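You operate a simulated robot arm through the tools that you are given. There is no shell and no other tool. Be economical: measure what you need, move in short steps, check, and stop when the job is done.

Carry out the task below with a simulated robot arm. There is one attempt and no reset: what you move stays moved.

TASK
Shut down the leak tester: blue valve open, pressure zero, switch off, lid on.

It is judged by the outcome, as a careful person would: the job done as asked, and still so three seconds after it is handed in. It fails if anything else is knocked over, pushed out of place, dropped, spilled or broken. A push-on lid holds only when it is set on centred and level and pressed home; a screw cap is set on level and turned clockwise until tight.

THE ROBOT
A 6-joint arm with a fingered hand, hanging from a carriage that runs on a gantry, over the field with the corners [-2452, -146], [48, -146], [48, 1334], [-2452, 1334] (x, y) and turns from -366 to 322 degrees about z. Base frame: it is fixed where the carriage stands at the start and does not move with it; the origin is on the floor, on the carriage's upright axis, x ahead of it, y to its left, z up; the surface under the hand at the start is at about z = 860. Units: mm, degrees, N and s.
With the tool pointing down near the work surface it reaches from about 100 to 440 mm from the robot's upright axis, wherever it stands. Its first joint turns from -166.0 to 166.0 degrees. Places, roughly: blue valve handle [500, 0, 900]; small black knob [400, -300, 900]; steel seat ring [400, -100, 900]; tester rocker switch [500, -300, 900]. Payload 3.7 kg.
The TCP is the grasp point between the finger pads, 26 mm short of the fingertips. In the tool frame z runs along the fingers and y along their closing line. The gripper opens to 156 mm. The gripper's body begins 73 mm behind the TCP. The gripper is a hand of 4 fingers: y runs from the thumb to the fingers, the wrist lies at [0, 0, -239] in the tool frame.
Orientation is told as [roll, pitch, yaw] about the base's x, y, z axes, in that order, counted from this pose: with the fingers straight down and closing along the base's y, the tool's x points along the base's -x, its y along +y and its z along -z.

THE INTERFACE
- The arm moves only by the tool servo_tool. Its argument "motion" is a list of rows, each an object of numbers (a shift or turn left out is 0): "tx", "ty", "tz": the shift along the tool's x, y, z in m; "wx", "wy", "wz": the turn, a rotation vector about the tool's x, y, z in degrees. In form: [{"tx": .., "ty": .., "tz": .., "wx": .., "wy": .., "wz": ..}, ...]. A call has 1 to 8 rows; each row shifts and turns the commanded pose from where the row before left it, along the tool's axes as they then stand. Rows are played at 5 a second. More than 50 mm and 8.6 degrees between two rows, and nothing of the call is played. Where a pose cannot be reached the arm comes as near as it can. A force on the tool above 40 N (or 10 N above the force at the start of the call, whichever is more), or a blocked arm, ends the call early, and 0.2 s more pass. In this call time passes only in rows, and 0.2 s behind the last. It gives the time, the measured TCP pose, the force on the tool (base axes), the opening and the grip force at its end, in the units of the frame above (readings bear some noise), with the torque about the TCP (base axes, N m) and any sound that the robot's microphone picked up, and new pictures: "views" is both (left out), scene, wrist or none.
- Cameras (640 x 400 px; columns grow to the right, rows downward): "scene" is now at [252.6, -18.9, 1780.1]; the picture's right is [-0.30, -0.95, 0.00], its down [-0.89, 0.28, -0.36] and it looks along [0.35, -0.11, -0.93] (base axes); focal length 284 px, centre (320, 200). "wrist" rides on the gripper at [58, -58, -91] in the tool frame; the picture's right is [0.71, 0.71, 0.00], its down [-0.53, 0.53, -0.67] and it looks along [-0.47, 0.47, 0.74] (tool axes); focal length 265 px, centre (320, 200). There is no depth. A picture from a camera that has moved, and an enlarged one, comes with that camera's place and axes in the base frame and with its lens.
- slide_trunk(by): slides the trunk up (or, below 0, down) by that many mm; the arm and the scene camera ride with it, the base frame stays. It gives what a move gives, with no picture.
- base_move(legs): drives the robot by 1 to 6 legs, each [ahead, left, turn to the left] in mm, mm and degrees, along the robot's own axes; the way and the turn of a leg run together, so that a leg with both is an arc; at most 1500 mm and 180 degrees a leg. The arm and the cameras ride along, it lands a little off, and it stops where it bumps. It keeps to its track: a leg is cut to what the track allows. It gives what a move gives, and a new picture of the scene camera.
- curl_fingers(finger1, finger2, finger3, thumb_bend): sets how far each is bent, from 0 (flat) to 1 (curled in); at 0.3 the hand is open as for a grip, at 0.7 the pads meet at the TCP. One left out holds its place. A second passes; each finger stops where it meets its share of the squeeze, and holds until it gets a number again. It is the only way to open and close the hand. It gives what a move gives, with no picture; readings hold the bend of each and the force on the fingers (four entries, about 0 where the hand has none), thumb and palm.
- aim_head(pan, tilt): turns the head with the scene camera to pan (to the left, within 155 degrees either way) and tilt (down, from -29 to 69), counted from straight ahead of the robot. It gives what a move gives, and a new picture of the scene camera.
- enlarge(camera, box): a new picture of the part [left, top, right, bottom] of that camera's present view, enlarged. No time passes.
- close_job(): hands the job in; it is judged then, once.

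Go step by step. Nothing tells you exact positions but the pictures and the camera data: compare them with the known pose of the tool, close in by small moves and look again before you grip or let go. The budget is 120 turns and 260 pictures, counting those below and the enlarged ones. Unless the task says otherwise, let go and move clear before handing in, and close with one line.

The tools are called after "Emit:" as name(argument=value, ...) on one line, values as JSON. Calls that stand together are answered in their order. servo_tool: Moves the arm, as the interface text tells. Its arguments: {"type":"object","properties":{"motion":{"type":"array"},"views":{"type":"string","enum":["both","scene","wrist","none"]}},"required":["motion"]} The other tools are called the same way: slide_trunk (by) slides the trunk up or down; curl_fingers (finger1, finger2, finger3, thumb_bend) moves the fingers one by one; base_move (legs) drives the base; aim_head (pan, tilt) turns the head that bears the scene camera; enlarge (camera, box) takes an enlarged picture of a part of a camera's view; close_job () hands the job in.

At the start:

```text
clock: 0.0
ee_pos: [412.0, 30.0, 1000.0]
orientation: [0.0, 0.1, 0.0]
ft_force: [-0.3, -0.1, 0.1]
moment: [0.0, 0.01, -0.02]
grip_width: 155.9
gripper_force: 0.2
shape: jaw
bend: [0.3, 0.3, 0.3, 0.3]
finger forces: [0.0, 0.1, 0.0, 0.0, 0.1, 0.1]
trunk travel left (down, up): [-632.0, 47.0]
robot x, y, heading: [-2.6, 1.1, -0.1]
head pan, tilt: [-17.7, 68.8]
```

scene: 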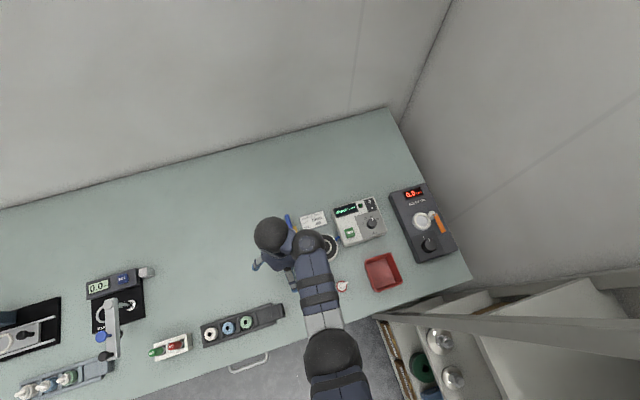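
wrist: 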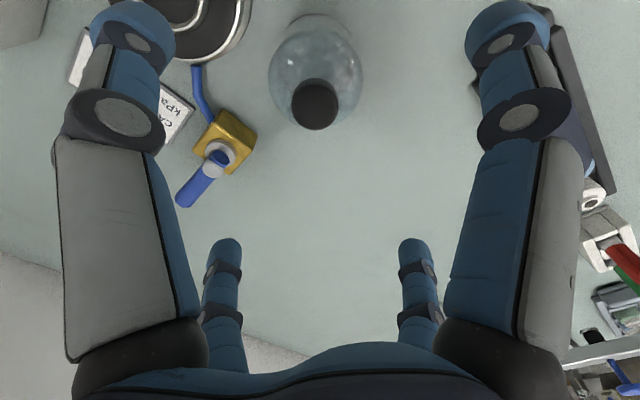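

I see the bench with a tester (panel with display), a blue valve on a brass block, and a glass bell or bottle under the hand. I'll look closer before moving.

Emit:
enlarge(camera="scene", box=[240, 170, 480, 320])

Emit:
enlarge(camera="wrist", box=[60, 0, 380, 220])

```text
2.67 times, centred on (360, 245) of scene
camera zoom: at [252.6, -18.9, 1780.1], right [-0.3, -0.95, 0.0], down [-0.89, 0.28, -0.36], along [0.35, -0.11, -0.93], focal length 756 px, centre (213, 80)
```

zoom: 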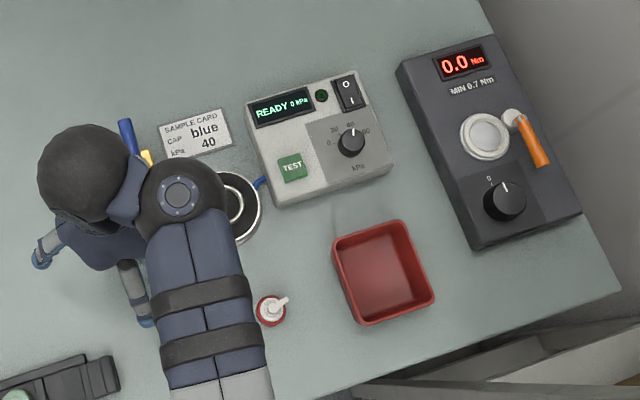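

```text
1.82 times, centred on (220, 110) of wrist
camera zoom: at [354.0, -27.7, 1092.2], right [-0.71, 0.71, 0.0], down [0.53, 0.53, 0.67], along [0.47, 0.47, -0.74], focal length 483 px, centre (502, 364)
```

zoom: 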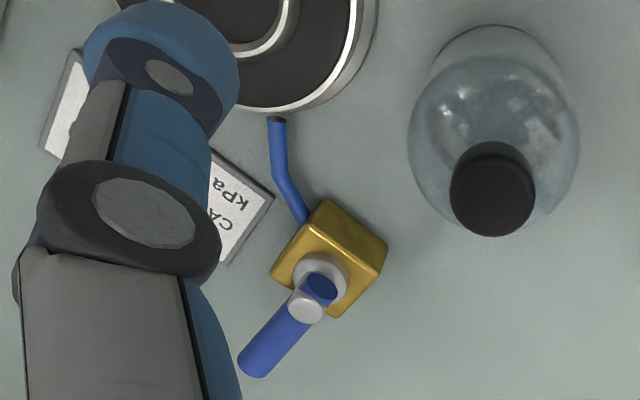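

The hand hides the valve and seat ring, so I'll lift it and swing it left to get a clear view.

Emit:
servo_tool(motion=[{"tz": -0.05}, {"tz": -0.05}, {"ty": 0.05}, {"ty": 0.05}, {"ty": 0.05}, {"ty": 0.05}, {"ty": 0.05}, {"tx": 0.04}])

Emit:
enlarge(camera="scene", box=[240, 180, 400, 300])

Emit:
enlarge(camera="wrist", box=[0, 0, 320, 200])

```text
clock: 1.8
ee_pos: [418.5, 286.4, 1060.0]
orientation: [0.1, -0.1, 0.0]
ft_force: [0.5, -0.3, -0.3]
moment: [-0.02, 0.02, 0.01]
grip_width: 156.1
gripper_force: 0.1
shape: jaw
bend: [0.3, 0.3, 0.3, 0.3]
finger forces: [0.0, 0.0, 0.0, 0.0, 0.0, 0.1]
out of reach, approached as far as the arm can: row 1, 2
trunk travel left (down, up): [-632.0, 47.0]
robot x, y, heading: [1.3, 3.9, -0.1]
head pan, tilt: [-17.7, 68.8]
camera scene: at [252.7, -18.9, 1780.3], right [-0.3, -0.95, 0.0], down [-0.89, 0.28, -0.36], along [0.35, -0.11, -0.93], focal length 284 px, centre (320, 200)
camera wrist: at [358.6, 228.5, 1151.3], right [-0.71, 0.71, 0.0], down [0.53, 0.53, 0.67], along [0.47, 0.47, -0.74], focal length 265 px, centre (320, 200)
```

scene: 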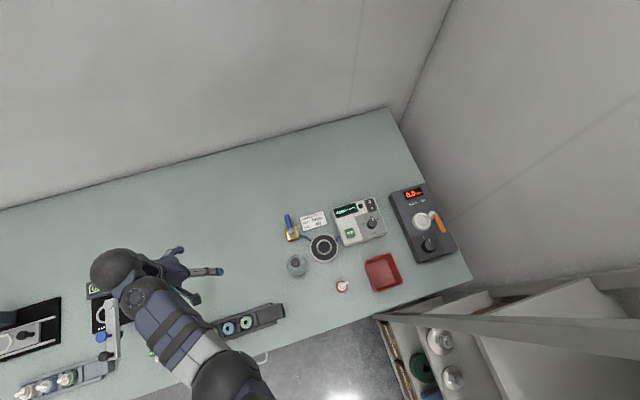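
wrist: 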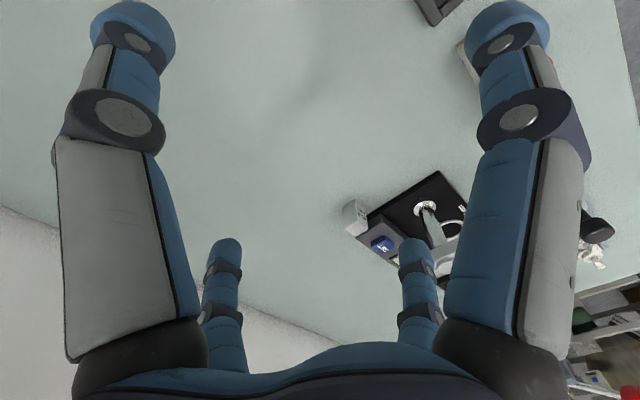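

```text
3.33 times, centred on (320, 240) of scene
camera zoom: at [252.7, -18.9, 1780.3], right [-0.3, -0.95, 0.0], down [-0.89, 0.28, -0.36], along [0.35, -0.11, -0.93], focal length 946 px, centre (320, 67)
```

zoom: 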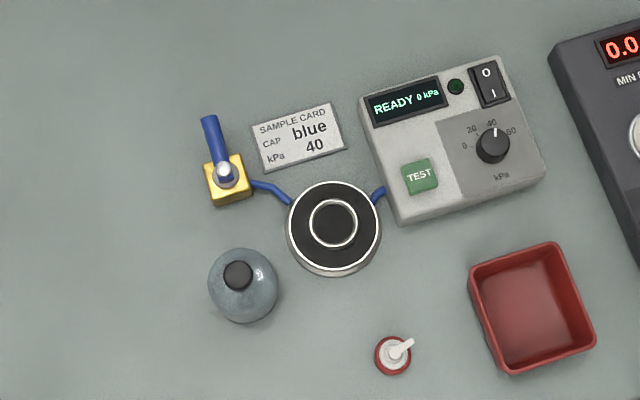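

```text
2.00 times, centred on (160, 100) of wrist
camera zoom: at [358.6, 228.5, 1151.3], right [-0.71, 0.71, 0.0], down [0.53, 0.53, 0.67], along [0.47, 0.47, -0.74], focal length 531 px, centre (640, 400)
```

zoom: 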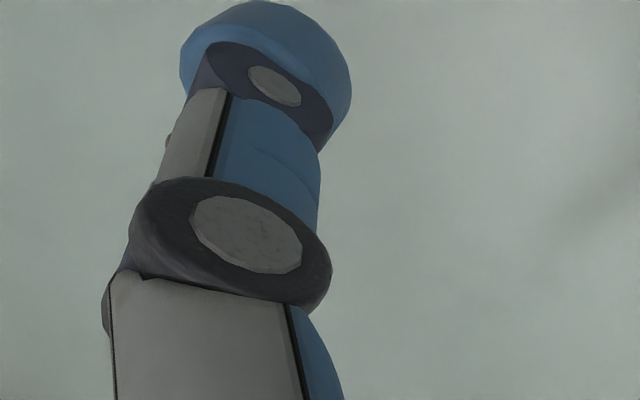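

The valve handle points along +x, across the pipe that leaves toward -y, so it is closed and must turn 90°. The dial is at 40, the switch is on, and the bell jar with the black grip is the lid. I'll drive the base forward and close the fingers to make a pusher.

Emit:
base_move(legs=[[45, 0, 0]])

Emit:
curl_fingers(finger1=0.7, finger2=0.7, finger3=0.7, thumb_bend=0.7)

Emit:
servo_tool(motion=[{"wy": -7}, {"wy": -7}, {"wy": -7}, {"wy": -7}])

```text
clock: 2.7
ee_pos: [462.0, 285.3, 1058.0]
orientation: [-0.1, 0.0, 0.0]
ft_force: [0.1, -0.4, 0.3]
moment: [0.02, 0.0, -0.02]
grip_width: 155.7
gripper_force: 0.2
shape: jaw
bend: [0.3, 0.3, 0.3, 0.3]
finger forces: [0.0, 0.0, 0.0, 0.1, 0.0, 0.0]
trunk travel left (down, up): [-632.0, 47.0]
robot x, y, heading: [42.8, -1.5, 0.0]
head pan, tilt: [-17.7, 68.8]
camera scene: at [297.7, -18.8, 1780.1], right [-0.3, -0.95, 0.0], down [-0.89, 0.28, -0.36], along [0.35, -0.11, -0.93], focal length 284 px, centre (320, 200)
```

scene: 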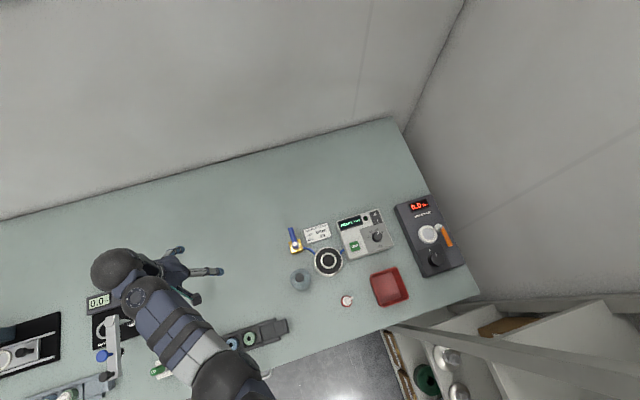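

```text
clock: 3.7
ee_pos: [461.4, 285.6, 1057.8]
orientation: [0.0, 0.0, 0.0]
ft_force: [0.1, 0.8, 0.2]
moment: [0.01, -0.04, -0.01]
grip_width: 0.2
gripper_force: 0.0
shape: fingers
bend: [0.69, 0.69, 0.69, 0.69]
finger forces: [0.0, 0.0, 0.0, 0.0, 0.1, 0.0]
trunk travel left (down, up): [-632.0, 47.0]
robot x, y, heading: [43.7, 0.7, 0.2]
head pan, tilt: [-17.7, 68.8]
```

```text
clock: 4.7
ee_pos: [410.1, 243.6, 1085.0]
orientation: [-0.5, -23.1, 0.1]
ft_force: [0.2, -0.3, 0.4]
moment: [-0.02, 0.04, 0.0]
grip_width: 0.0
gripper_force: 0.0
shape: fingers
bend: [0.69, 0.69, 0.69, 0.69]
finger forces: [0.0, 0.0, 0.1, 0.0, 0.1, 0.0]
out of reach, approached as far as the arm can: row 1, 2, 3, 4
trunk travel left (down, up): [-632.0, 47.0]
robot x, y, heading: [46.0, -1.7, 0.1]
head pan, tilt: [-17.7, 68.8]
camera scene: at [297.6, -18.9, 1780.1], right [-0.3, -0.95, 0.0], down [-0.89, 0.28, -0.36], along [0.34, -0.11, -0.93], focal length 284 px, centre (320, 200)
camera wrist: at [320.8, 186.7, 1147.9], right [-0.65, 0.71, -0.28], down [0.22, 0.53, 0.82], along [0.73, 0.47, -0.5], focal length 265 px, centre (320, 200)
```

scene: 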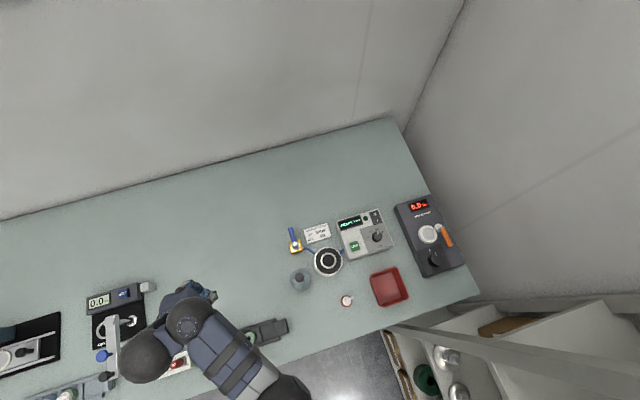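
wrist: 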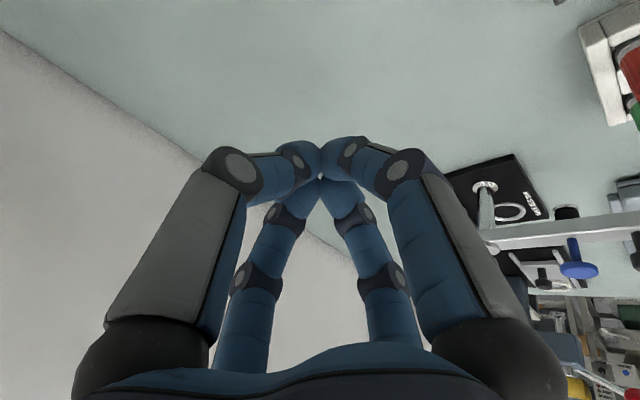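

The four fingers close to a point at the TCP, which makes a usable pusher. I'll approach the handle's +y side in the air.

Emit:
servo_tool(motion=[{"tz": 0.028, "tx": -0.02}, {"tz": 0.028, "tx": -0.02}, {"ty": -0.04, "tz": 0.02}, {"ty": -0.04, "tz": 0.02}, {"ty": -0.04, "tz": 0.02}, {"ty": -0.04, "tz": 0.02}, {"ty": -0.03, "tz": 0.02}])

```text
clock: 6.3
ee_pos: [479.7, 83.7, 1082.9]
orientation: [2.6, -23.8, 0.0]
ft_force: [0.3, 0.7, -0.1]
moment: [0.02, 0.03, -0.01]
grip_width: 0.0
gripper_force: 0.0
shape: fingers
bend: [0.69, 0.69, 0.69, 0.69]
finger forces: [0.0, 0.0, 0.0, 0.0, 0.1, 0.0]
out of reach, approached as far as the arm can: row 1, 2, 3, 4, 5, 6, 7
trunk travel left (down, up): [-632.0, 47.0]
robot x, y, heading: [46.9, -0.0, -0.1]
head pan, tilt: [-17.7, 68.8]
camera scene: at [297.7, -18.9, 1780.1], right [-0.3, -0.95, 0.0], down [-0.89, 0.28, -0.36], along [0.35, -0.11, -0.93], focal length 284 px, centre (320, 200)
camera wrist: at [390.8, 20.9, 1140.4], right [-0.66, 0.71, -0.26], down [0.2, 0.49, 0.85], along [0.72, 0.51, -0.47], focal length 265 px, centre (320, 200)
```

scene: 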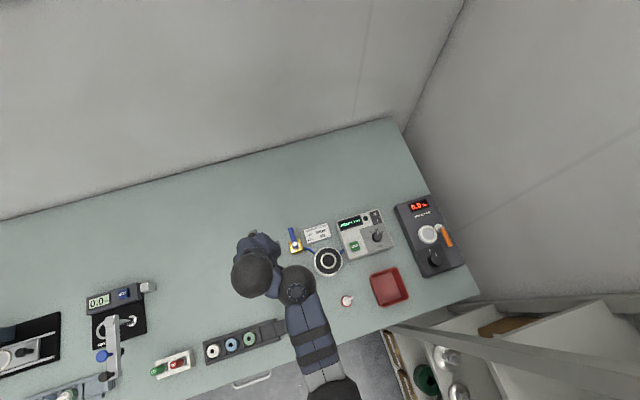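
wrist: 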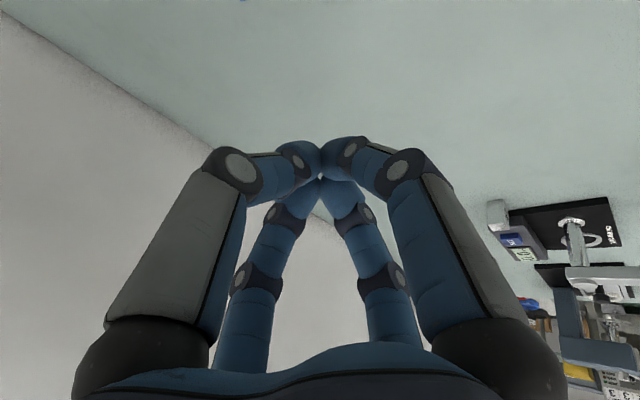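

The arm is lagging or limited. I'll hold for a moment to see whether it settles.

Emit:
servo_tool(motion=[{}, {}, {}], views="none")

```text
clock: 7.1
ee_pos: [480.5, 82.9, 1080.9]
orientation: [2.7, -23.8, 0.1]
ft_force: [0.0, 0.0, -0.2]
moment: [0.05, 0.04, 0.02]
grip_width: 0.0
gripper_force: 0.0
shape: fingers
bend: [0.69, 0.69, 0.69, 0.69]
finger forces: [0.1, 0.0, 0.0, 0.0, 0.0, 0.0]
trunk travel left (down, up): [-632.0, 47.0]
robot x, y, heading: [45.2, -1.2, -0.0]
head pan, tilt: [-17.7, 68.8]
```

It holds there, so I'll try moving straight down in base terms.

Emit:
servo_tool(motion=[{"tz": 0.0365, "tx": 0.0162}, {"tz": 0.0365, "tx": 0.0162}, {"tz": 0.0365, "tx": 0.0162}], views="none")

```text
clock: 7.9
ee_pos: [465.1, 39.6, 936.5]
orientation: [-0.3, -23.8, 0.1]
ft_force: [0.6, 0.1, 0.3]
moment: [-0.05, -0.03, 0.01]
grip_width: 0.1
gripper_force: 0.1
shape: fingers
bend: [0.69, 0.69, 0.69, 0.69]
finger forces: [0.0, 0.0, 0.0, 0.0, 0.0, 0.0]
out of reach, approached as far as the arm can: row 1
trunk travel left (down, up): [-632.0, 47.0]
robot x, y, heading: [44.6, -3.0, -0.1]
head pan, tilt: [-17.7, 68.8]
```

Now it tracks. I'll take pictures here.

Emit:
servo_tool(motion=[{}])

Emit:
enlarge(camera="scene", box=[240, 190, 400, 310])

```text
clock: 8.3
ee_pos: [464.1, 39.2, 936.9]
orientation: [-0.3, -23.9, 0.1]
ft_force: [-0.6, -0.8, -0.3]
moment: [-0.02, 0.01, 0.0]
grip_width: 0.2
gripper_force: 0.2
shape: fingers
bend: [0.69, 0.69, 0.69, 0.69]
finger forces: [0.0, 0.1, 0.1, 0.1, 0.0, 0.0]
trunk travel left (down, up): [-632.0, 47.0]
robot x, y, heading: [41.7, -1.6, -0.2]
head pan, tilt: [-17.7, 68.8]
camera scene: at [297.7, -18.8, 1780.1], right [-0.3, -0.95, 0.0], down [-0.89, 0.28, -0.36], along [0.35, -0.11, -0.93], focal length 284 px, centre (320, 200)
camera wrist: at [374.6, -17.6, 998.3], right [-0.65, 0.71, -0.29], down [0.21, 0.53, 0.82], along [0.73, 0.47, -0.49], focal length 265 px, centre (320, 200)
```

scene: 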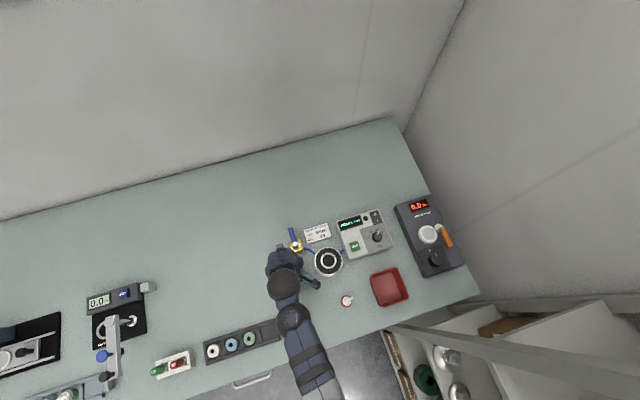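
wrist: 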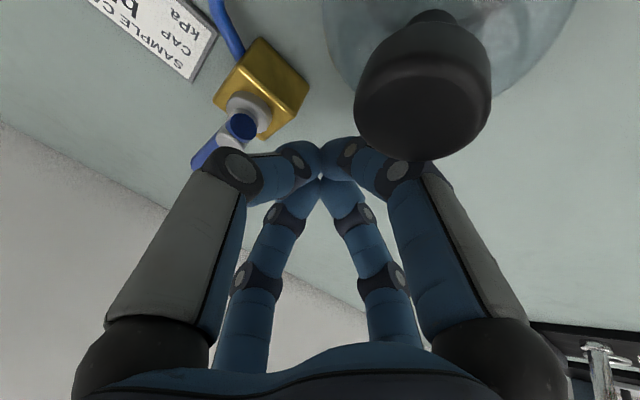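

```text
3.33 times, centred on (320, 250) of scene
camera zoom: at [297.7, -18.8, 1780.1], right [-0.3, -0.95, 0.0], down [-0.89, 0.28, -0.36], along [0.35, -0.11, -0.93], focal length 946 px, centre (320, 33)
```

zoom: 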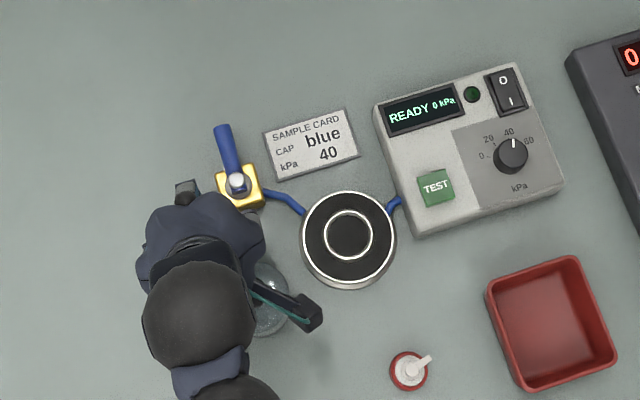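

The hand is close to the bell's black grip, so I'll go forward and left, then down beside the handle's +y side.

Emit:
servo_tool(motion=[{"ty": 0.016, "tx": -0.018, "tz": 0.008}, {"tx": -0.018, "tz": 0.008}, {"tx": -0.018, "tz": 0.008}, {"tx": 0.0075, "tz": 0.017}, {"tx": 0.0075, "tz": 0.017}])

Emit:
enlarge(camera="scene", box=[240, 190, 400, 310])

```text
clock: 9.5
ee_pos: [523.3, 58.8, 898.3]
orientation: [-0.4, -23.8, 0.2]
ft_force: [0.3, -0.6, 0.5]
moment: [-0.01, -0.03, 0.02]
grip_width: 0.1
gripper_force: 0.1
shape: fingers
bend: [0.69, 0.69, 0.69, 0.69]
finger forces: [0.1, 0.0, 0.0, 0.0, 0.0, 0.0]
trunk travel left (down, up): [-632.0, 47.0]
robot x, y, heading: [44.5, 0.1, 0.0]
head pan, tilt: [-17.7, 68.8]
camera scene: at [297.7, -18.8, 1780.1], right [-0.3, -0.95, 0.0], down [-0.89, 0.28, -0.36], along [0.35, -0.11, -0.93], focal length 284 px, centre (320, 200)
camera wrist: at [432.9, 0.8, 960.5], right [-0.65, 0.71, -0.29], down [0.21, 0.53, 0.82], along [0.73, 0.47, -0.49], focal length 265 px, centre (320, 200)
```

scene: 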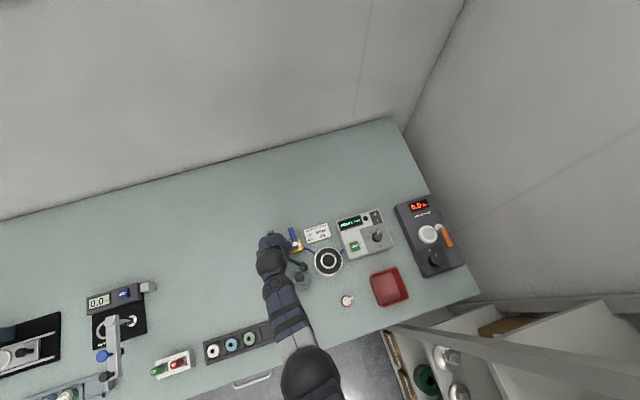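
wrist: 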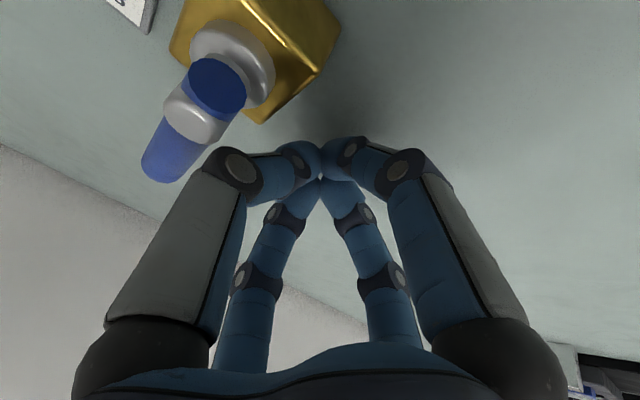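

```text
3.33 times, centred on (320, 250) of scene
camera zoom: at [297.7, -18.8, 1780.1], right [-0.3, -0.95, 0.0], down [-0.89, 0.28, -0.36], along [0.35, -0.11, -0.93], focal length 946 px, centre (320, 33)
```

zoom: 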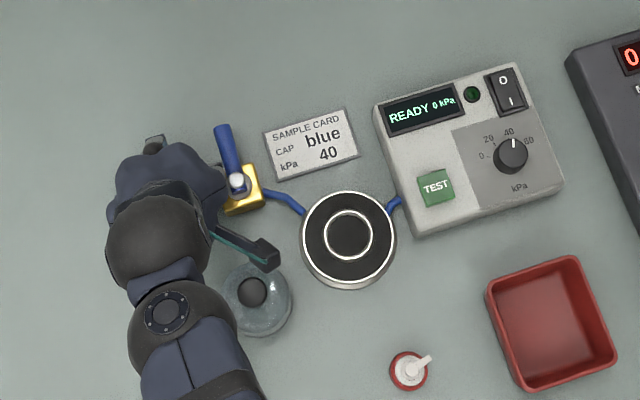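

I'll shift toward the handle's tip to keep clear of the stem, then push gently toward -y.

Emit:
servo_tool(motion=[{"tx": -0.0205, "tz": 0.002}, {"ty": -0.015}, {"ty": -0.01}])

Emit:
enlarge(camera="scene", box=[240, 200, 360, 290])

```text
clock: 10.3
ee_pos: [543.9, 38.5, 909.5]
orientation: [0.0, -24.1, 0.4]
ft_force: [-1.5, 15.6, 7.8]
moment: [-0.42, 0.05, -0.13]
grip_width: 0.1
gripper_force: 8.9
shape: fingers
bend: [0.69, 0.68, 0.69, 0.7]
finger forces: [0.1, 0.0, 0.0, 0.0, 17.5, 0.0]
trunk travel left (down, up): [-632.0, 47.0]
robot x, y, heading: [43.7, -2.7, -0.1]
head pan, tilt: [-17.7, 68.8]
camera scene: at [297.8, -17.1, 1780.3], right [-0.3, -0.95, 0.0], down [-0.89, 0.28, -0.36], along [0.35, -0.11, -0.93], focal length 284 px, centre (320, 200)
camera wrist: at [454.2, -19.2, 969.1], right [-0.65, 0.7, -0.29], down [0.2, 0.53, 0.82], along [0.73, 0.48, -0.49], focal length 265 px, centre (320, 200)
```

scene: 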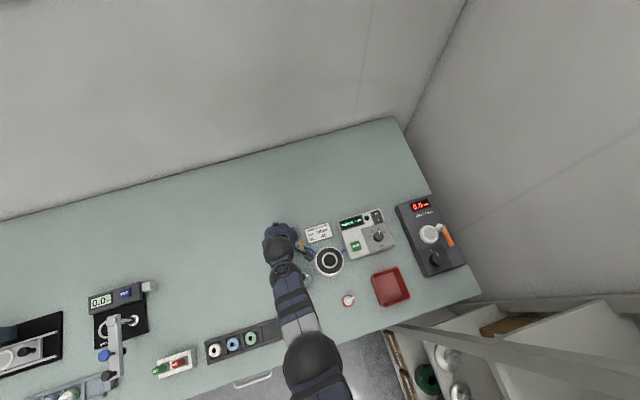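
wrist: 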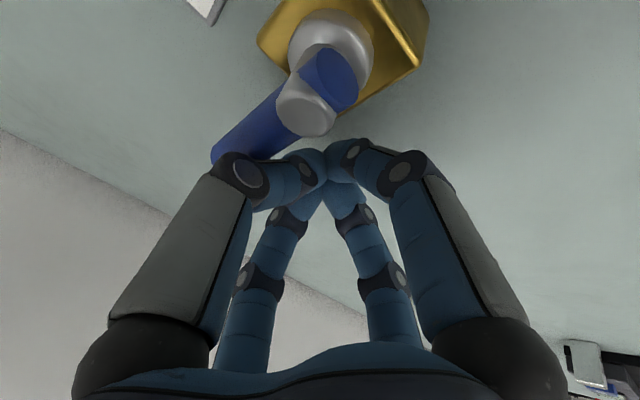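

```text
4.44 times, centred on (300, 245) of scene
camera zoom: at [297.8, -17.1, 1780.3], right [-0.3, -0.95, 0.0], down [-0.89, 0.28, -0.36], along [0.35, -0.11, -0.93], focal length 1261 px, centre (409, 0)
```

zoom: 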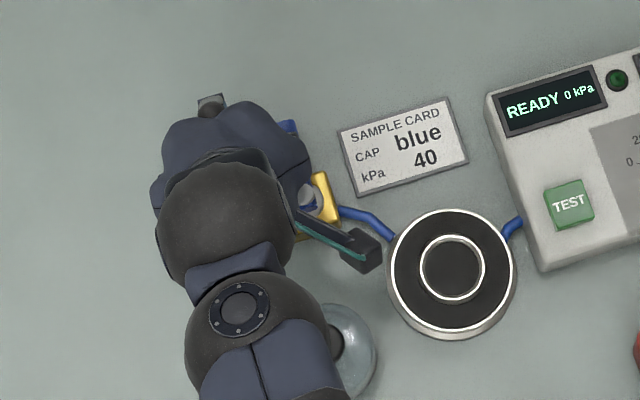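

The thumb is on the handle with about 16 N and it hasn't clearly turned yet. I'll push a little further and watch.

Emit:
servo_tool(motion=[{"ty": -0.008}, {"ty": -0.008}], views="wrist")

```text
clock: 10.9
ee_pos: [547.1, 25.7, 909.8]
orientation: [0.1, -24.2, 0.4]
ft_force: [-1.0, 29.4, 24.0]
moment: [-0.74, 0.13, -0.21]
grip_width: 1.0
gripper_force: 17.7
shape: fingers
bend: [0.69, 0.66, 0.69, 0.75]
finger forces: [0.1, 0.1, 0.0, 0.0, 35.8, 0.1]
trunk travel left (down, up): [-632.0, 47.0]
robot x, y, heading: [45.2, 1.5, -0.2]
head pan, tilt: [-17.7, 68.8]
camera wrist: at [456.7, -33.6, 970.5], right [-0.65, 0.7, -0.29], down [0.2, 0.53, 0.83], along [0.73, 0.48, -0.48], focal length 265 px, centre (320, 200)
```

wrist: 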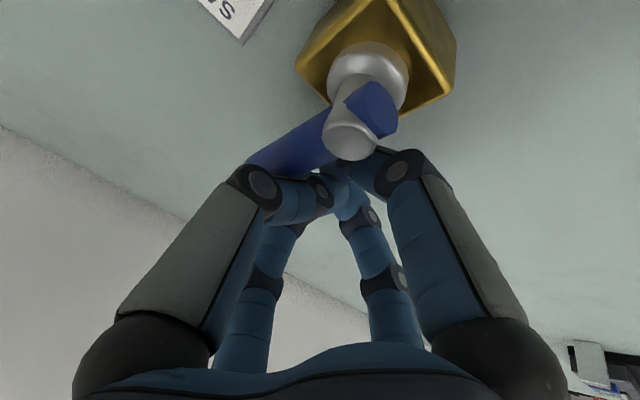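

The handle hasn't turned at 30 N, so this side looks like its stop. I'll back off, check that it is unmoved, and then try the other way.

Emit:
servo_tool(motion=[{"ty": 0.02}, {"ty": 0.025}, {"tz": -0.045}, {"tz": -0.045}])

Emit:
enlarge(camera="scene", box=[240, 190, 400, 310])

```text
clock: 11.9
ee_pos: [504.1, 61.7, 990.5]
orientation: [-0.3, -23.7, 0.1]
ft_force: [0.1, 0.4, 0.2]
moment: [0.03, 0.02, -0.01]
grip_width: 0.1
gripper_force: 0.0
shape: fingers
bend: [0.68, 0.68, 0.68, 0.74]
finger forces: [0.0, 0.0, 0.0, 0.0, 0.0, 0.0]
trunk travel left (down, up): [-632.0, 47.0]
robot x, y, heading: [45.7, -1.7, 0.0]
head pan, tilt: [-17.7, 68.8]
camera scene: at [297.8, -18.8, 1780.1], right [-0.3, -0.95, 0.0], down [-0.89, 0.28, -0.36], along [0.35, -0.11, -0.93], focal length 284 px, centre (320, 200)
camera wrist: at [413.7, 3.3, 1052.4], right [-0.65, 0.71, -0.29], down [0.21, 0.53, 0.82], along [0.73, 0.47, -0.49], focal length 265 px, centre (320, 200)
```

scene: 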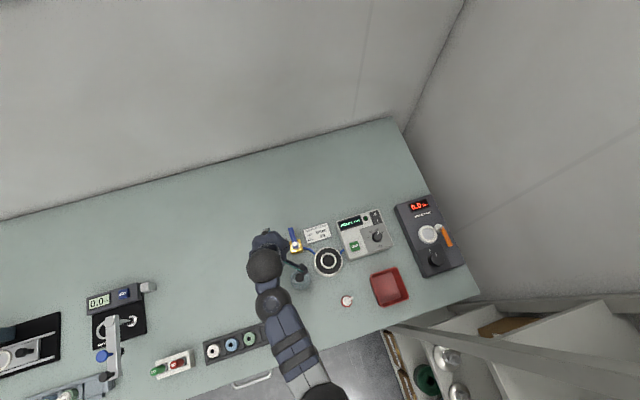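
wrist: 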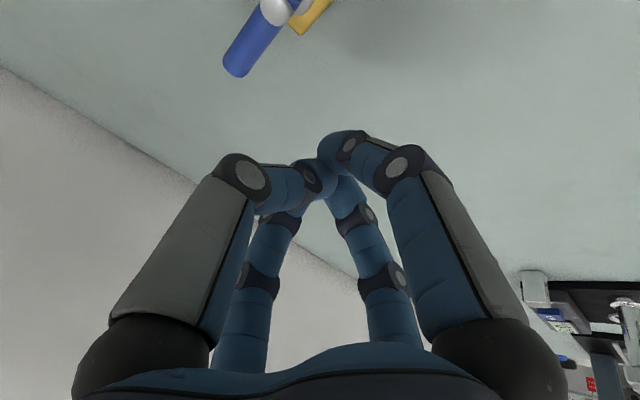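

```text
3.33 times, centred on (320, 250) of scene
camera zoom: at [297.8, -18.8, 1780.1], right [-0.3, -0.95, 0.0], down [-0.89, 0.28, -0.36], along [0.35, -0.11, -0.93], focal length 946 px, centre (320, 33)
```

zoom: 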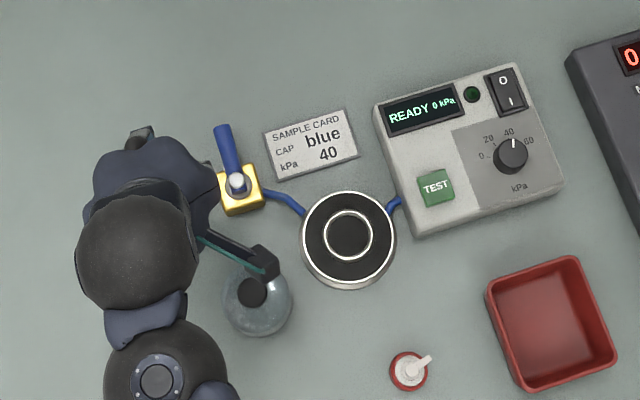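

The handle is unchanged. I'll cross over at height to its -y side.

Emit:
servo_tool(motion=[{"tx": -0.0366, "tz": 0.0162}, {"ty": -0.04}, {"ty": -0.04}, {"ty": -0.04}, {"tx": 0.0162, "tz": 0.0366}, {"tx": 0.0162, "tz": 0.0366}])

Emit:
enlarge(camera="scene", box=[240, 190, 400, 310])

```text
clock: 13.3
ee_pos: [548.4, -60.2, 910.7]
orientation: [-0.3, -23.9, 0.1]
ft_force: [-0.2, -0.1, 0.3]
moment: [0.01, -0.04, 0.02]
grip_width: 0.0
gripper_force: 0.0
shape: fingers
bend: [0.68, 0.68, 0.68, 0.74]
finger forces: [0.0, 0.1, 0.0, 0.1, 0.0, 0.1]
trunk travel left (down, up): [-632.0, 47.0]
robot x, y, heading: [46.9, -2.6, -0.1]
head pan, tilt: [-17.7, 68.8]
camera scene: at [297.8, -18.8, 1780.2], right [-0.3, -0.95, 0.0], down [-0.89, 0.28, -0.36], along [0.35, -0.11, -0.93], focal length 284 px, centre (320, 200)
camera wrist: at [459.3, -117.1, 971.1], right [-0.65, 0.7, -0.29], down [0.21, 0.53, 0.82], along [0.73, 0.47, -0.49], focal length 265 px, centre (320, 200)
```

scene: 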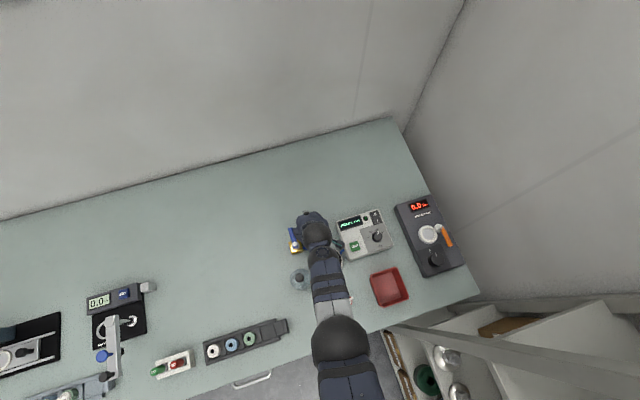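
wrist: 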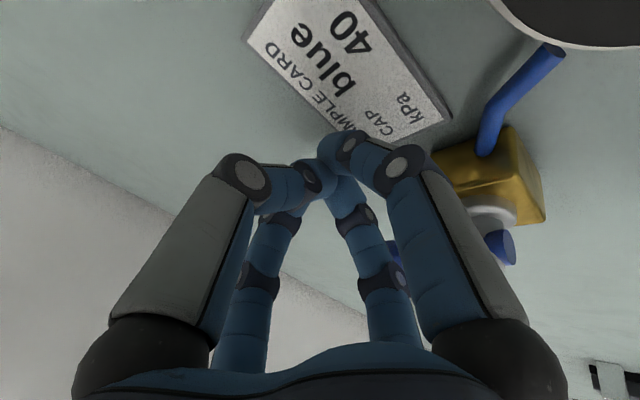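

```text
3.33 times, centred on (320, 250) of scene
camera zoom: at [297.8, -18.8, 1780.2], right [-0.3, -0.95, 0.0], down [-0.89, 0.28, -0.36], along [0.35, -0.11, -0.93], focal length 946 px, centre (320, 33)
```

zoom: 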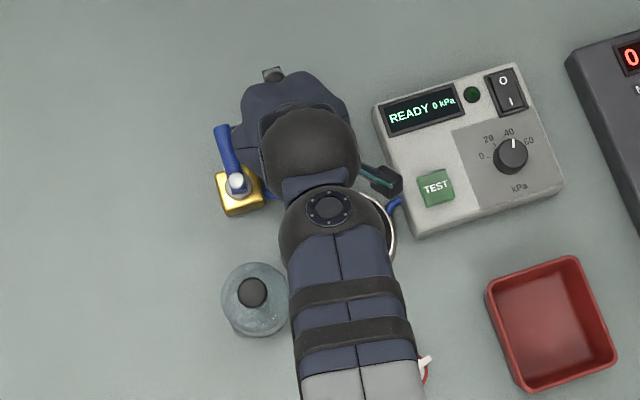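

The hand is in place on the -y side. I'll push toward +y in small steps.

Emit:
servo_tool(motion=[{"ty": 0.01}, {"ty": 0.01}, {"ty": 0.01}, {"ty": 0.01}], views="wrist")

Emit:
enlarge(camera="scene", box=[240, 190, 400, 310])

```text
clock: 14.3
ee_pos: [548.2, -21.8, 910.9]
orientation: [-0.5, -24.0, 0.1]
ft_force: [1.5, -6.5, 5.0]
moment: [-0.12, 0.08, 0.18]
grip_width: 0.0
gripper_force: 3.6
shape: fingers
bend: [0.68, 0.69, 0.68, 0.74]
finger forces: [6.7, 1.4, 0.0, 0.0, 0.0, 0.0]
trunk travel left (down, up): [-632.0, 47.0]
robot x, y, heading: [45.1, 0.3, 0.1]
head pan, tilt: [-17.7, 68.8]
camera wrist: at [458.4, -78.7, 971.5], right [-0.64, 0.71, -0.29], down [0.21, 0.53, 0.82], along [0.74, 0.47, -0.49], focal length 265 px, centre (320, 200)
```

wrist: 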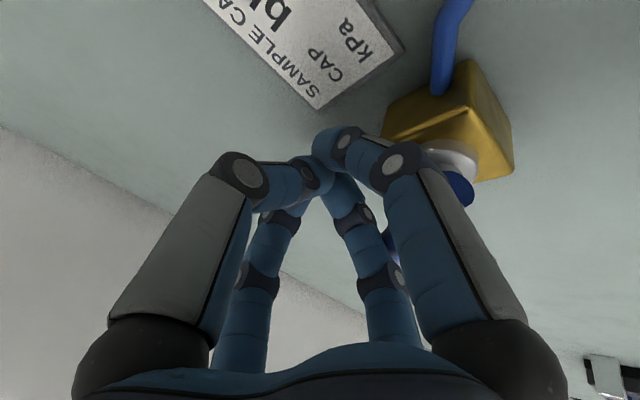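

```text
3.33 times, centred on (320, 250) of scene
camera zoom: at [298.0, -19.5, 1780.3], right [-0.3, -0.95, 0.0], down [-0.89, 0.28, -0.36], along [0.35, -0.11, -0.93], focal length 946 px, centre (320, 33)
```

zoom: 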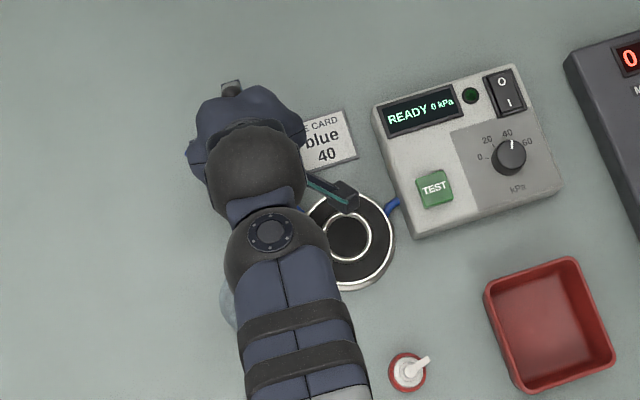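

Contact is light at about 7 N. I'll continue along the arc.

Emit:
servo_tool(motion=[{"ty": 0.01}, {"ty": 0.01}, {"ty": 0.01}, {"ty": 0.01}])

```text
clock: 15.1
ee_pos: [554.1, -4.8, 913.3]
orientation: [-0.9, -24.6, -0.8]
ft_force: [2.2, -21.2, 11.1]
moment: [0.06, 0.52, 1.08]
grip_width: 4.0
gripper_force: 11.1
shape: fingers
bend: [0.7, 0.69, 0.68, 0.72]
finger forces: [23.2, 0.1, 0.1, 0.0, 0.0, 0.1]
trunk travel left (down, up): [-632.0, 47.0]
robot x, y, heading: [44.4, -2.8, -0.1]
head pan, tilt: [-17.7, 68.8]
stopped in row 4: the force on the tool passed its limit at 45 N (the readings are from after the stop); the commanded pose is now the measured one
camera scene: at [298.2, -21.7, 1780.4], right [-0.31, -0.95, 0.0], down [-0.89, 0.28, -0.36], along [0.35, -0.11, -0.93], focal length 284 px, centre (320, 200)
camera wrist: at [461.1, -59.0, 974.2], right [-0.63, 0.72, -0.3], down [0.21, 0.54, 0.82], along [0.75, 0.45, -0.49], focal length 265 px, centre (320, 200)
```

scene: 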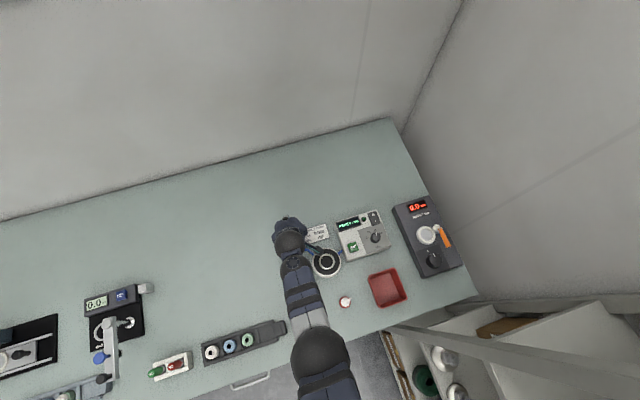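
wrist: 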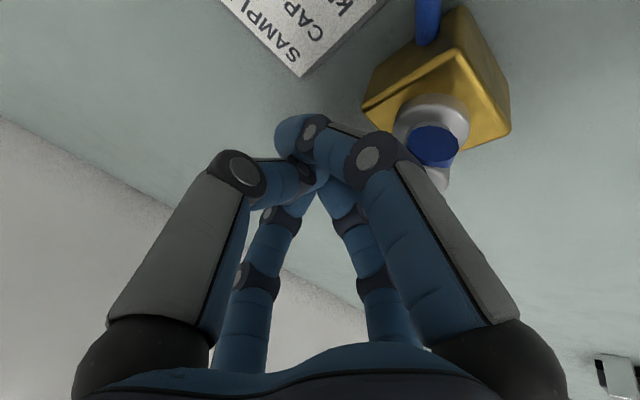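

The force limit tripped, but the clamp on the stem appears to have turned toward +y. I'll back off and look.

Emit:
servo_tool(motion=[{"ty": -0.03}, {"ty": -0.04}])

Emit:
enlarge(camera="scene", box=[240, 190, 400, 310])

```text
clock: 15.7
ee_pos: [546.2, -63.7, 909.2]
orientation: [-0.5, -24.0, -0.3]
ft_force: [0.0, 0.8, -0.3]
moment: [0.0, -0.05, -0.02]
grip_width: 0.0
gripper_force: 0.0
shape: fingers
bend: [0.68, 0.69, 0.68, 0.72]
finger forces: [0.0, 0.1, 0.0, 0.1, 0.0, 0.0]
trunk travel left (down, up): [-632.0, 47.0]
robot x, y, heading: [44.0, 0.3, 0.0]
head pan, tilt: [-17.7, 68.8]
camera scene: at [297.8, -19.2, 1780.0], right [-0.31, -0.95, 0.0], down [-0.89, 0.28, -0.36], along [0.34, -0.11, -0.93], focal length 284 px, centre (320, 200)
camera wrist: at [455.3, -120.7, 970.8], right [-0.64, 0.71, -0.29], down [0.21, 0.53, 0.82], along [0.74, 0.46, -0.49], focal length 265 px, centre (320, 200)
```

scene: 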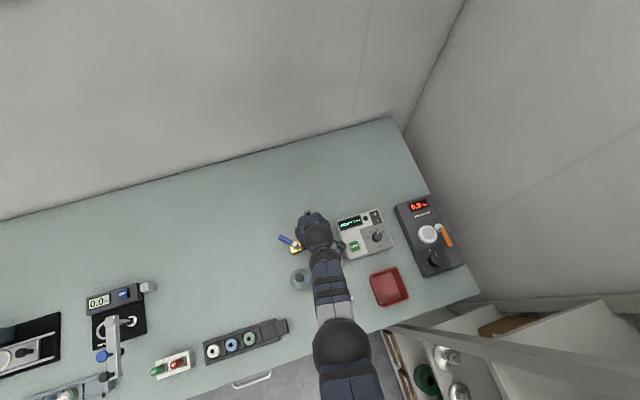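
wrist: 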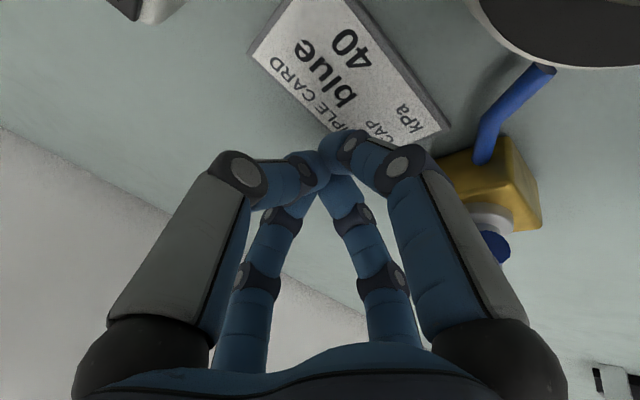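

```text
3.33 times, centred on (320, 250) of scene
camera zoom: at [297.8, -19.2, 1780.0], right [-0.31, -0.95, 0.0], down [-0.89, 0.28, -0.36], along [0.34, -0.11, -0.93], focal length 946 px, centre (320, 33)
```

zoom: 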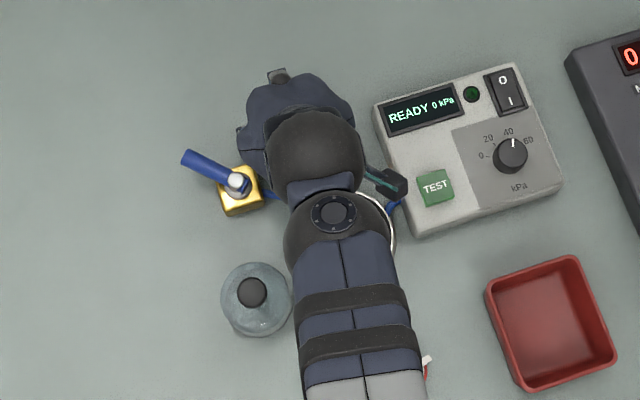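

The handle has turned about 45° toward +y. I'll push on from its lower right, curving toward -x.

Emit:
servo_tool(motion=[{"ty": 0.03, "tx": -0.005, "tz": 0.002}, {"ty": 0.035}, {"ty": 0.012}, {"ty": 0.009, "tx": 0.004, "tz": -0.0015}, {"ty": 0.009, "tx": 0.006, "tz": -0.0026}, {"ty": 0.008, "tx": 0.008, "tz": -0.0035}, {"ty": 0.006, "tx": 0.008, "tz": -0.0035}, {"ty": 0.003, "tx": 0.008, "tz": -0.0035}])

Emit:
enlarge(camera="scene", box=[240, 190, 400, 310])

```text
clock: 17.3
ee_pos: [548.2, 41.2, 920.5]
orientation: [-0.5, -26.3, -0.5]
ft_force: [7.7, -3.0, 18.4]
moment: [-0.27, 0.72, 0.21]
grip_width: 2.5
gripper_force: 9.5
shape: fingers
bend: [0.7, 0.69, 0.68, 0.71]
finger forces: [19.2, 0.1, 0.0, 0.0, 0.1, 0.0]
trunk travel left (down, up): [-632.0, 47.0]
robot x, y, heading: [48.1, -1.9, -0.2]
head pan, tilt: [-17.7, 68.8]
stopped in row 7: the force on the tool passed its limit at 41 N (the readings are from after the stop); the commanded pose is now the measured one
camera scene: at [299.2, -19.8, 1780.5], right [-0.31, -0.95, 0.0], down [-0.89, 0.28, -0.36], along [0.35, -0.11, -0.93], focal length 284 px, centre (320, 200)
camera wrist: at [454.3, -15.1, 979.5], right [-0.62, 0.71, -0.32], down [0.18, 0.53, 0.83], along [0.76, 0.46, -0.46], focal length 265 px, centre (320, 200)
```

scene: 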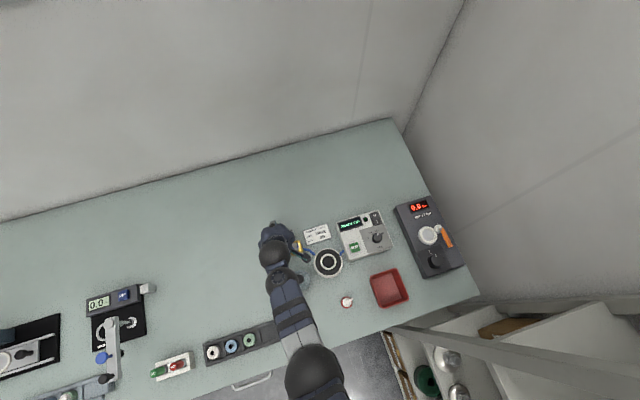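
wrist: 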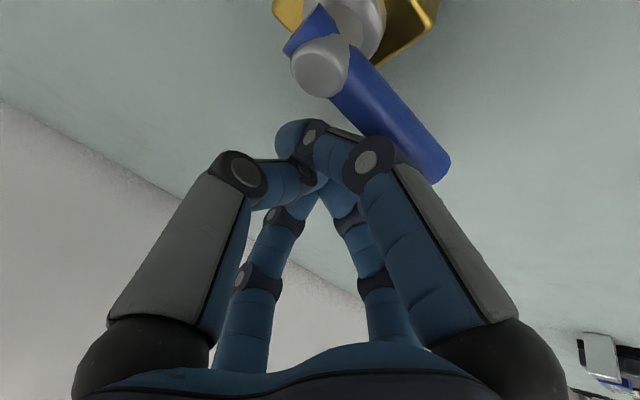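

```text
3.33 times, centred on (320, 250) of scene
camera zoom: at [299.2, -19.8, 1780.5], right [-0.31, -0.95, 0.0], down [-0.89, 0.28, -0.36], along [0.35, -0.11, -0.93], focal length 946 px, centre (320, 33)
```

zoom: 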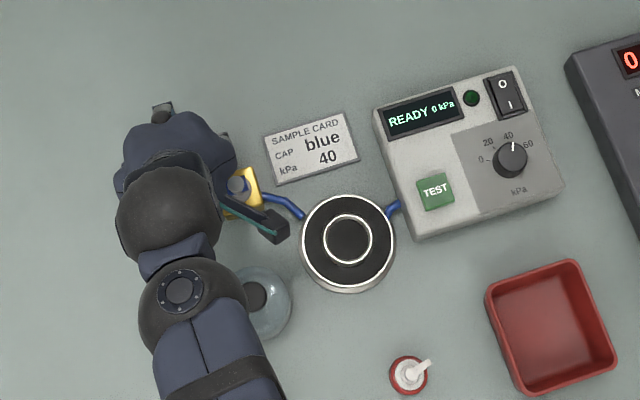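

It looks close to +y now. I'll retreat and check.

Emit:
servo_tool(motion=[{"tx": -0.025}, {"tz": -0.045}, {"tz": -0.045}, {"ty": -0.04, "tz": -0.02}, {"ty": -0.04}, {"ty": -0.04}])

Emit:
enlarge(camera="scene", box=[240, 200, 360, 290])

```text
clock: 18.7
ee_pos: [512.3, -79.2, 1029.3]
orientation: [-0.7, -25.4, -0.5]
ft_force: [-0.2, 0.0, -0.4]
moment: [-0.03, 0.02, -0.01]
grip_width: 0.0
gripper_force: 0.1
shape: fingers
bend: [0.68, 0.69, 0.68, 0.71]
finger forces: [0.0, 0.1, 0.0, 0.1, 0.1, 0.1]
trunk travel left (down, up): [-632.0, 47.0]
robot x, y, heading: [44.3, -1.7, -0.2]
head pan, tilt: [-17.7, 68.8]
camera scene: at [298.2, -19.4, 1780.1], right [-0.31, -0.95, 0.0], down [-0.89, 0.28, -0.36], along [0.34, -0.11, -0.93], focal length 284 px, centre (320, 200)
camera wrist: at [420.0, -135.2, 1088.0], right [-0.63, 0.71, -0.31], down [0.19, 0.53, 0.83], along [0.75, 0.46, -0.47], focal length 265 px, centre (320, 200)
```

scene: 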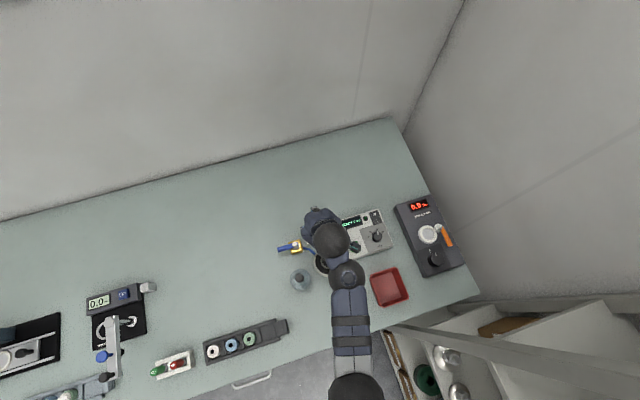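
wrist: 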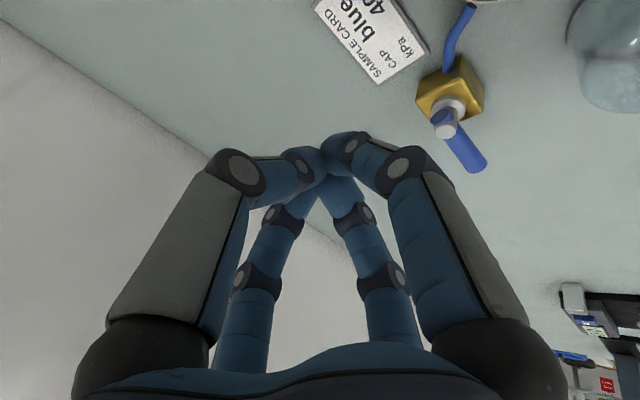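

```text
4.44 times, centred on (300, 245) of scene
camera zoom: at [298.2, -19.4, 1780.1], right [-0.31, -0.95, 0.0], down [-0.89, 0.28, -0.36], along [0.34, -0.11, -0.93], focal length 1261 px, centre (409, 0)
```

zoom: 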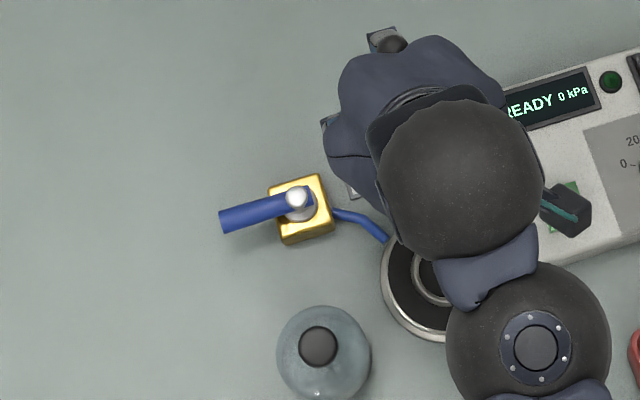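

The handle now lies along +y, in line with the pipe, so the valve is open. Next is the pressure knob, at about (446, -253, 910); I'll drive the base to the right.

Emit:
base_move(legs=[[0, -144, 0]])

Emit:
servo_tool(motion=[{"wy": 6}, {"wy": 6, "tz": 0.01}, {"wy": 6}, {"wy": 6.5}])

```text
clock: 20.1
ee_pos: [512.0, -221.2, 1028.7]
orientation: [-0.5, -25.5, -0.4]
ft_force: [-1.0, -0.2, -0.1]
moment: [0.06, 0.01, 0.01]
grip_width: 0.0
gripper_force: 0.0
shape: fingers
bend: [0.68, 0.69, 0.68, 0.71]
finger forces: [0.1, 0.1, 0.1, 0.0, 0.0, 0.0]
trunk travel left (down, up): [-632.0, 47.0]
robot x, y, heading: [48.4, -139.6, -0.0]
head pan, tilt: [-17.7, 68.8]
camera scene: at [298.2, -161.7, 1780.1], right [-0.3, -0.95, 0.0], down [-0.89, 0.28, -0.36], along [0.35, -0.11, -0.93], focal length 284 px, centre (320, 200)
```

scene: 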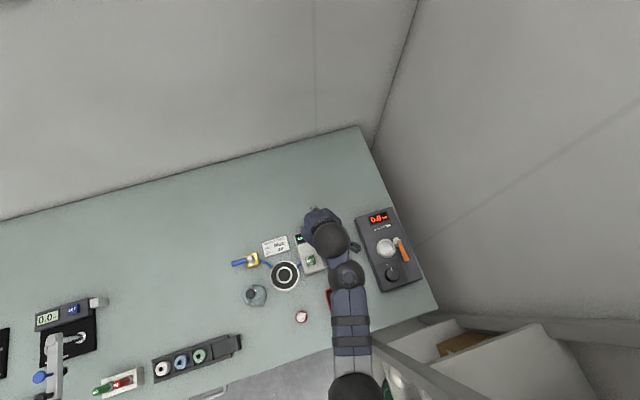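

```text
clock: 21.1
ee_pos: [515.0, -220.6, 1019.2]
orientation: [-0.4, -0.9, -0.6]
ft_force: [0.8, -1.1, 0.1]
moment: [0.05, -0.09, 0.01]
grip_width: 0.1
gripper_force: 0.1
shape: fingers
bend: [0.68, 0.69, 0.68, 0.71]
finger forces: [0.1, 0.1, 0.0, 0.0, 0.0, 0.1]
trunk travel left (down, up): [-632.0, 47.0]
robot x, y, heading: [44.8, -144.9, -0.3]
head pan, tilt: [-17.7, 68.8]
camera scene: at [298.0, -161.7, 1780.0], right [-0.3, -0.95, 0.0], down [-0.89, 0.28, -0.36], along [0.34, -0.11, -0.93], focal length 284 px, centre (320, 200)
camera wrist: at [455.3, -277.7, 1110.8], right [-0.7, 0.71, -0.02], down [0.52, 0.53, 0.67], along [0.49, 0.46, -0.74], focal length 265 px, centre (320, 200)
```

scene: 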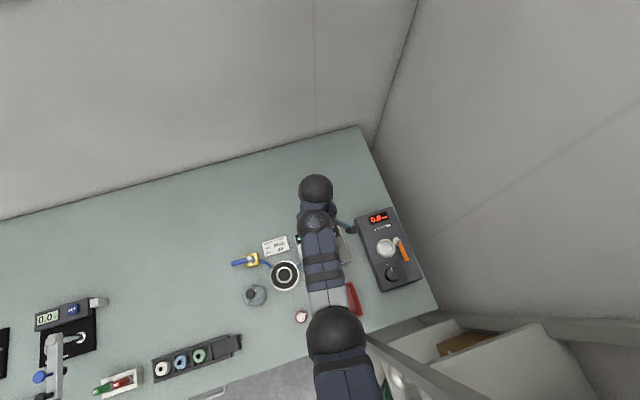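
wrist: 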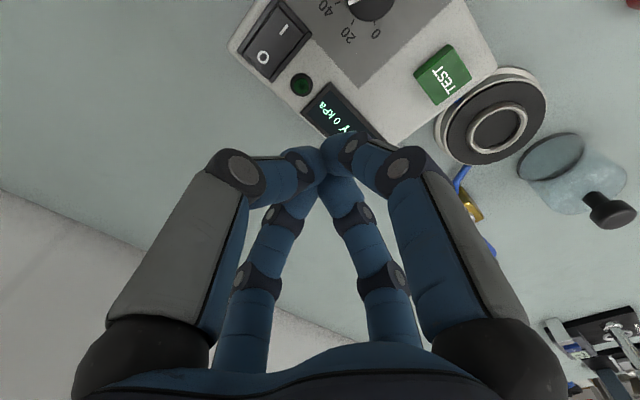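

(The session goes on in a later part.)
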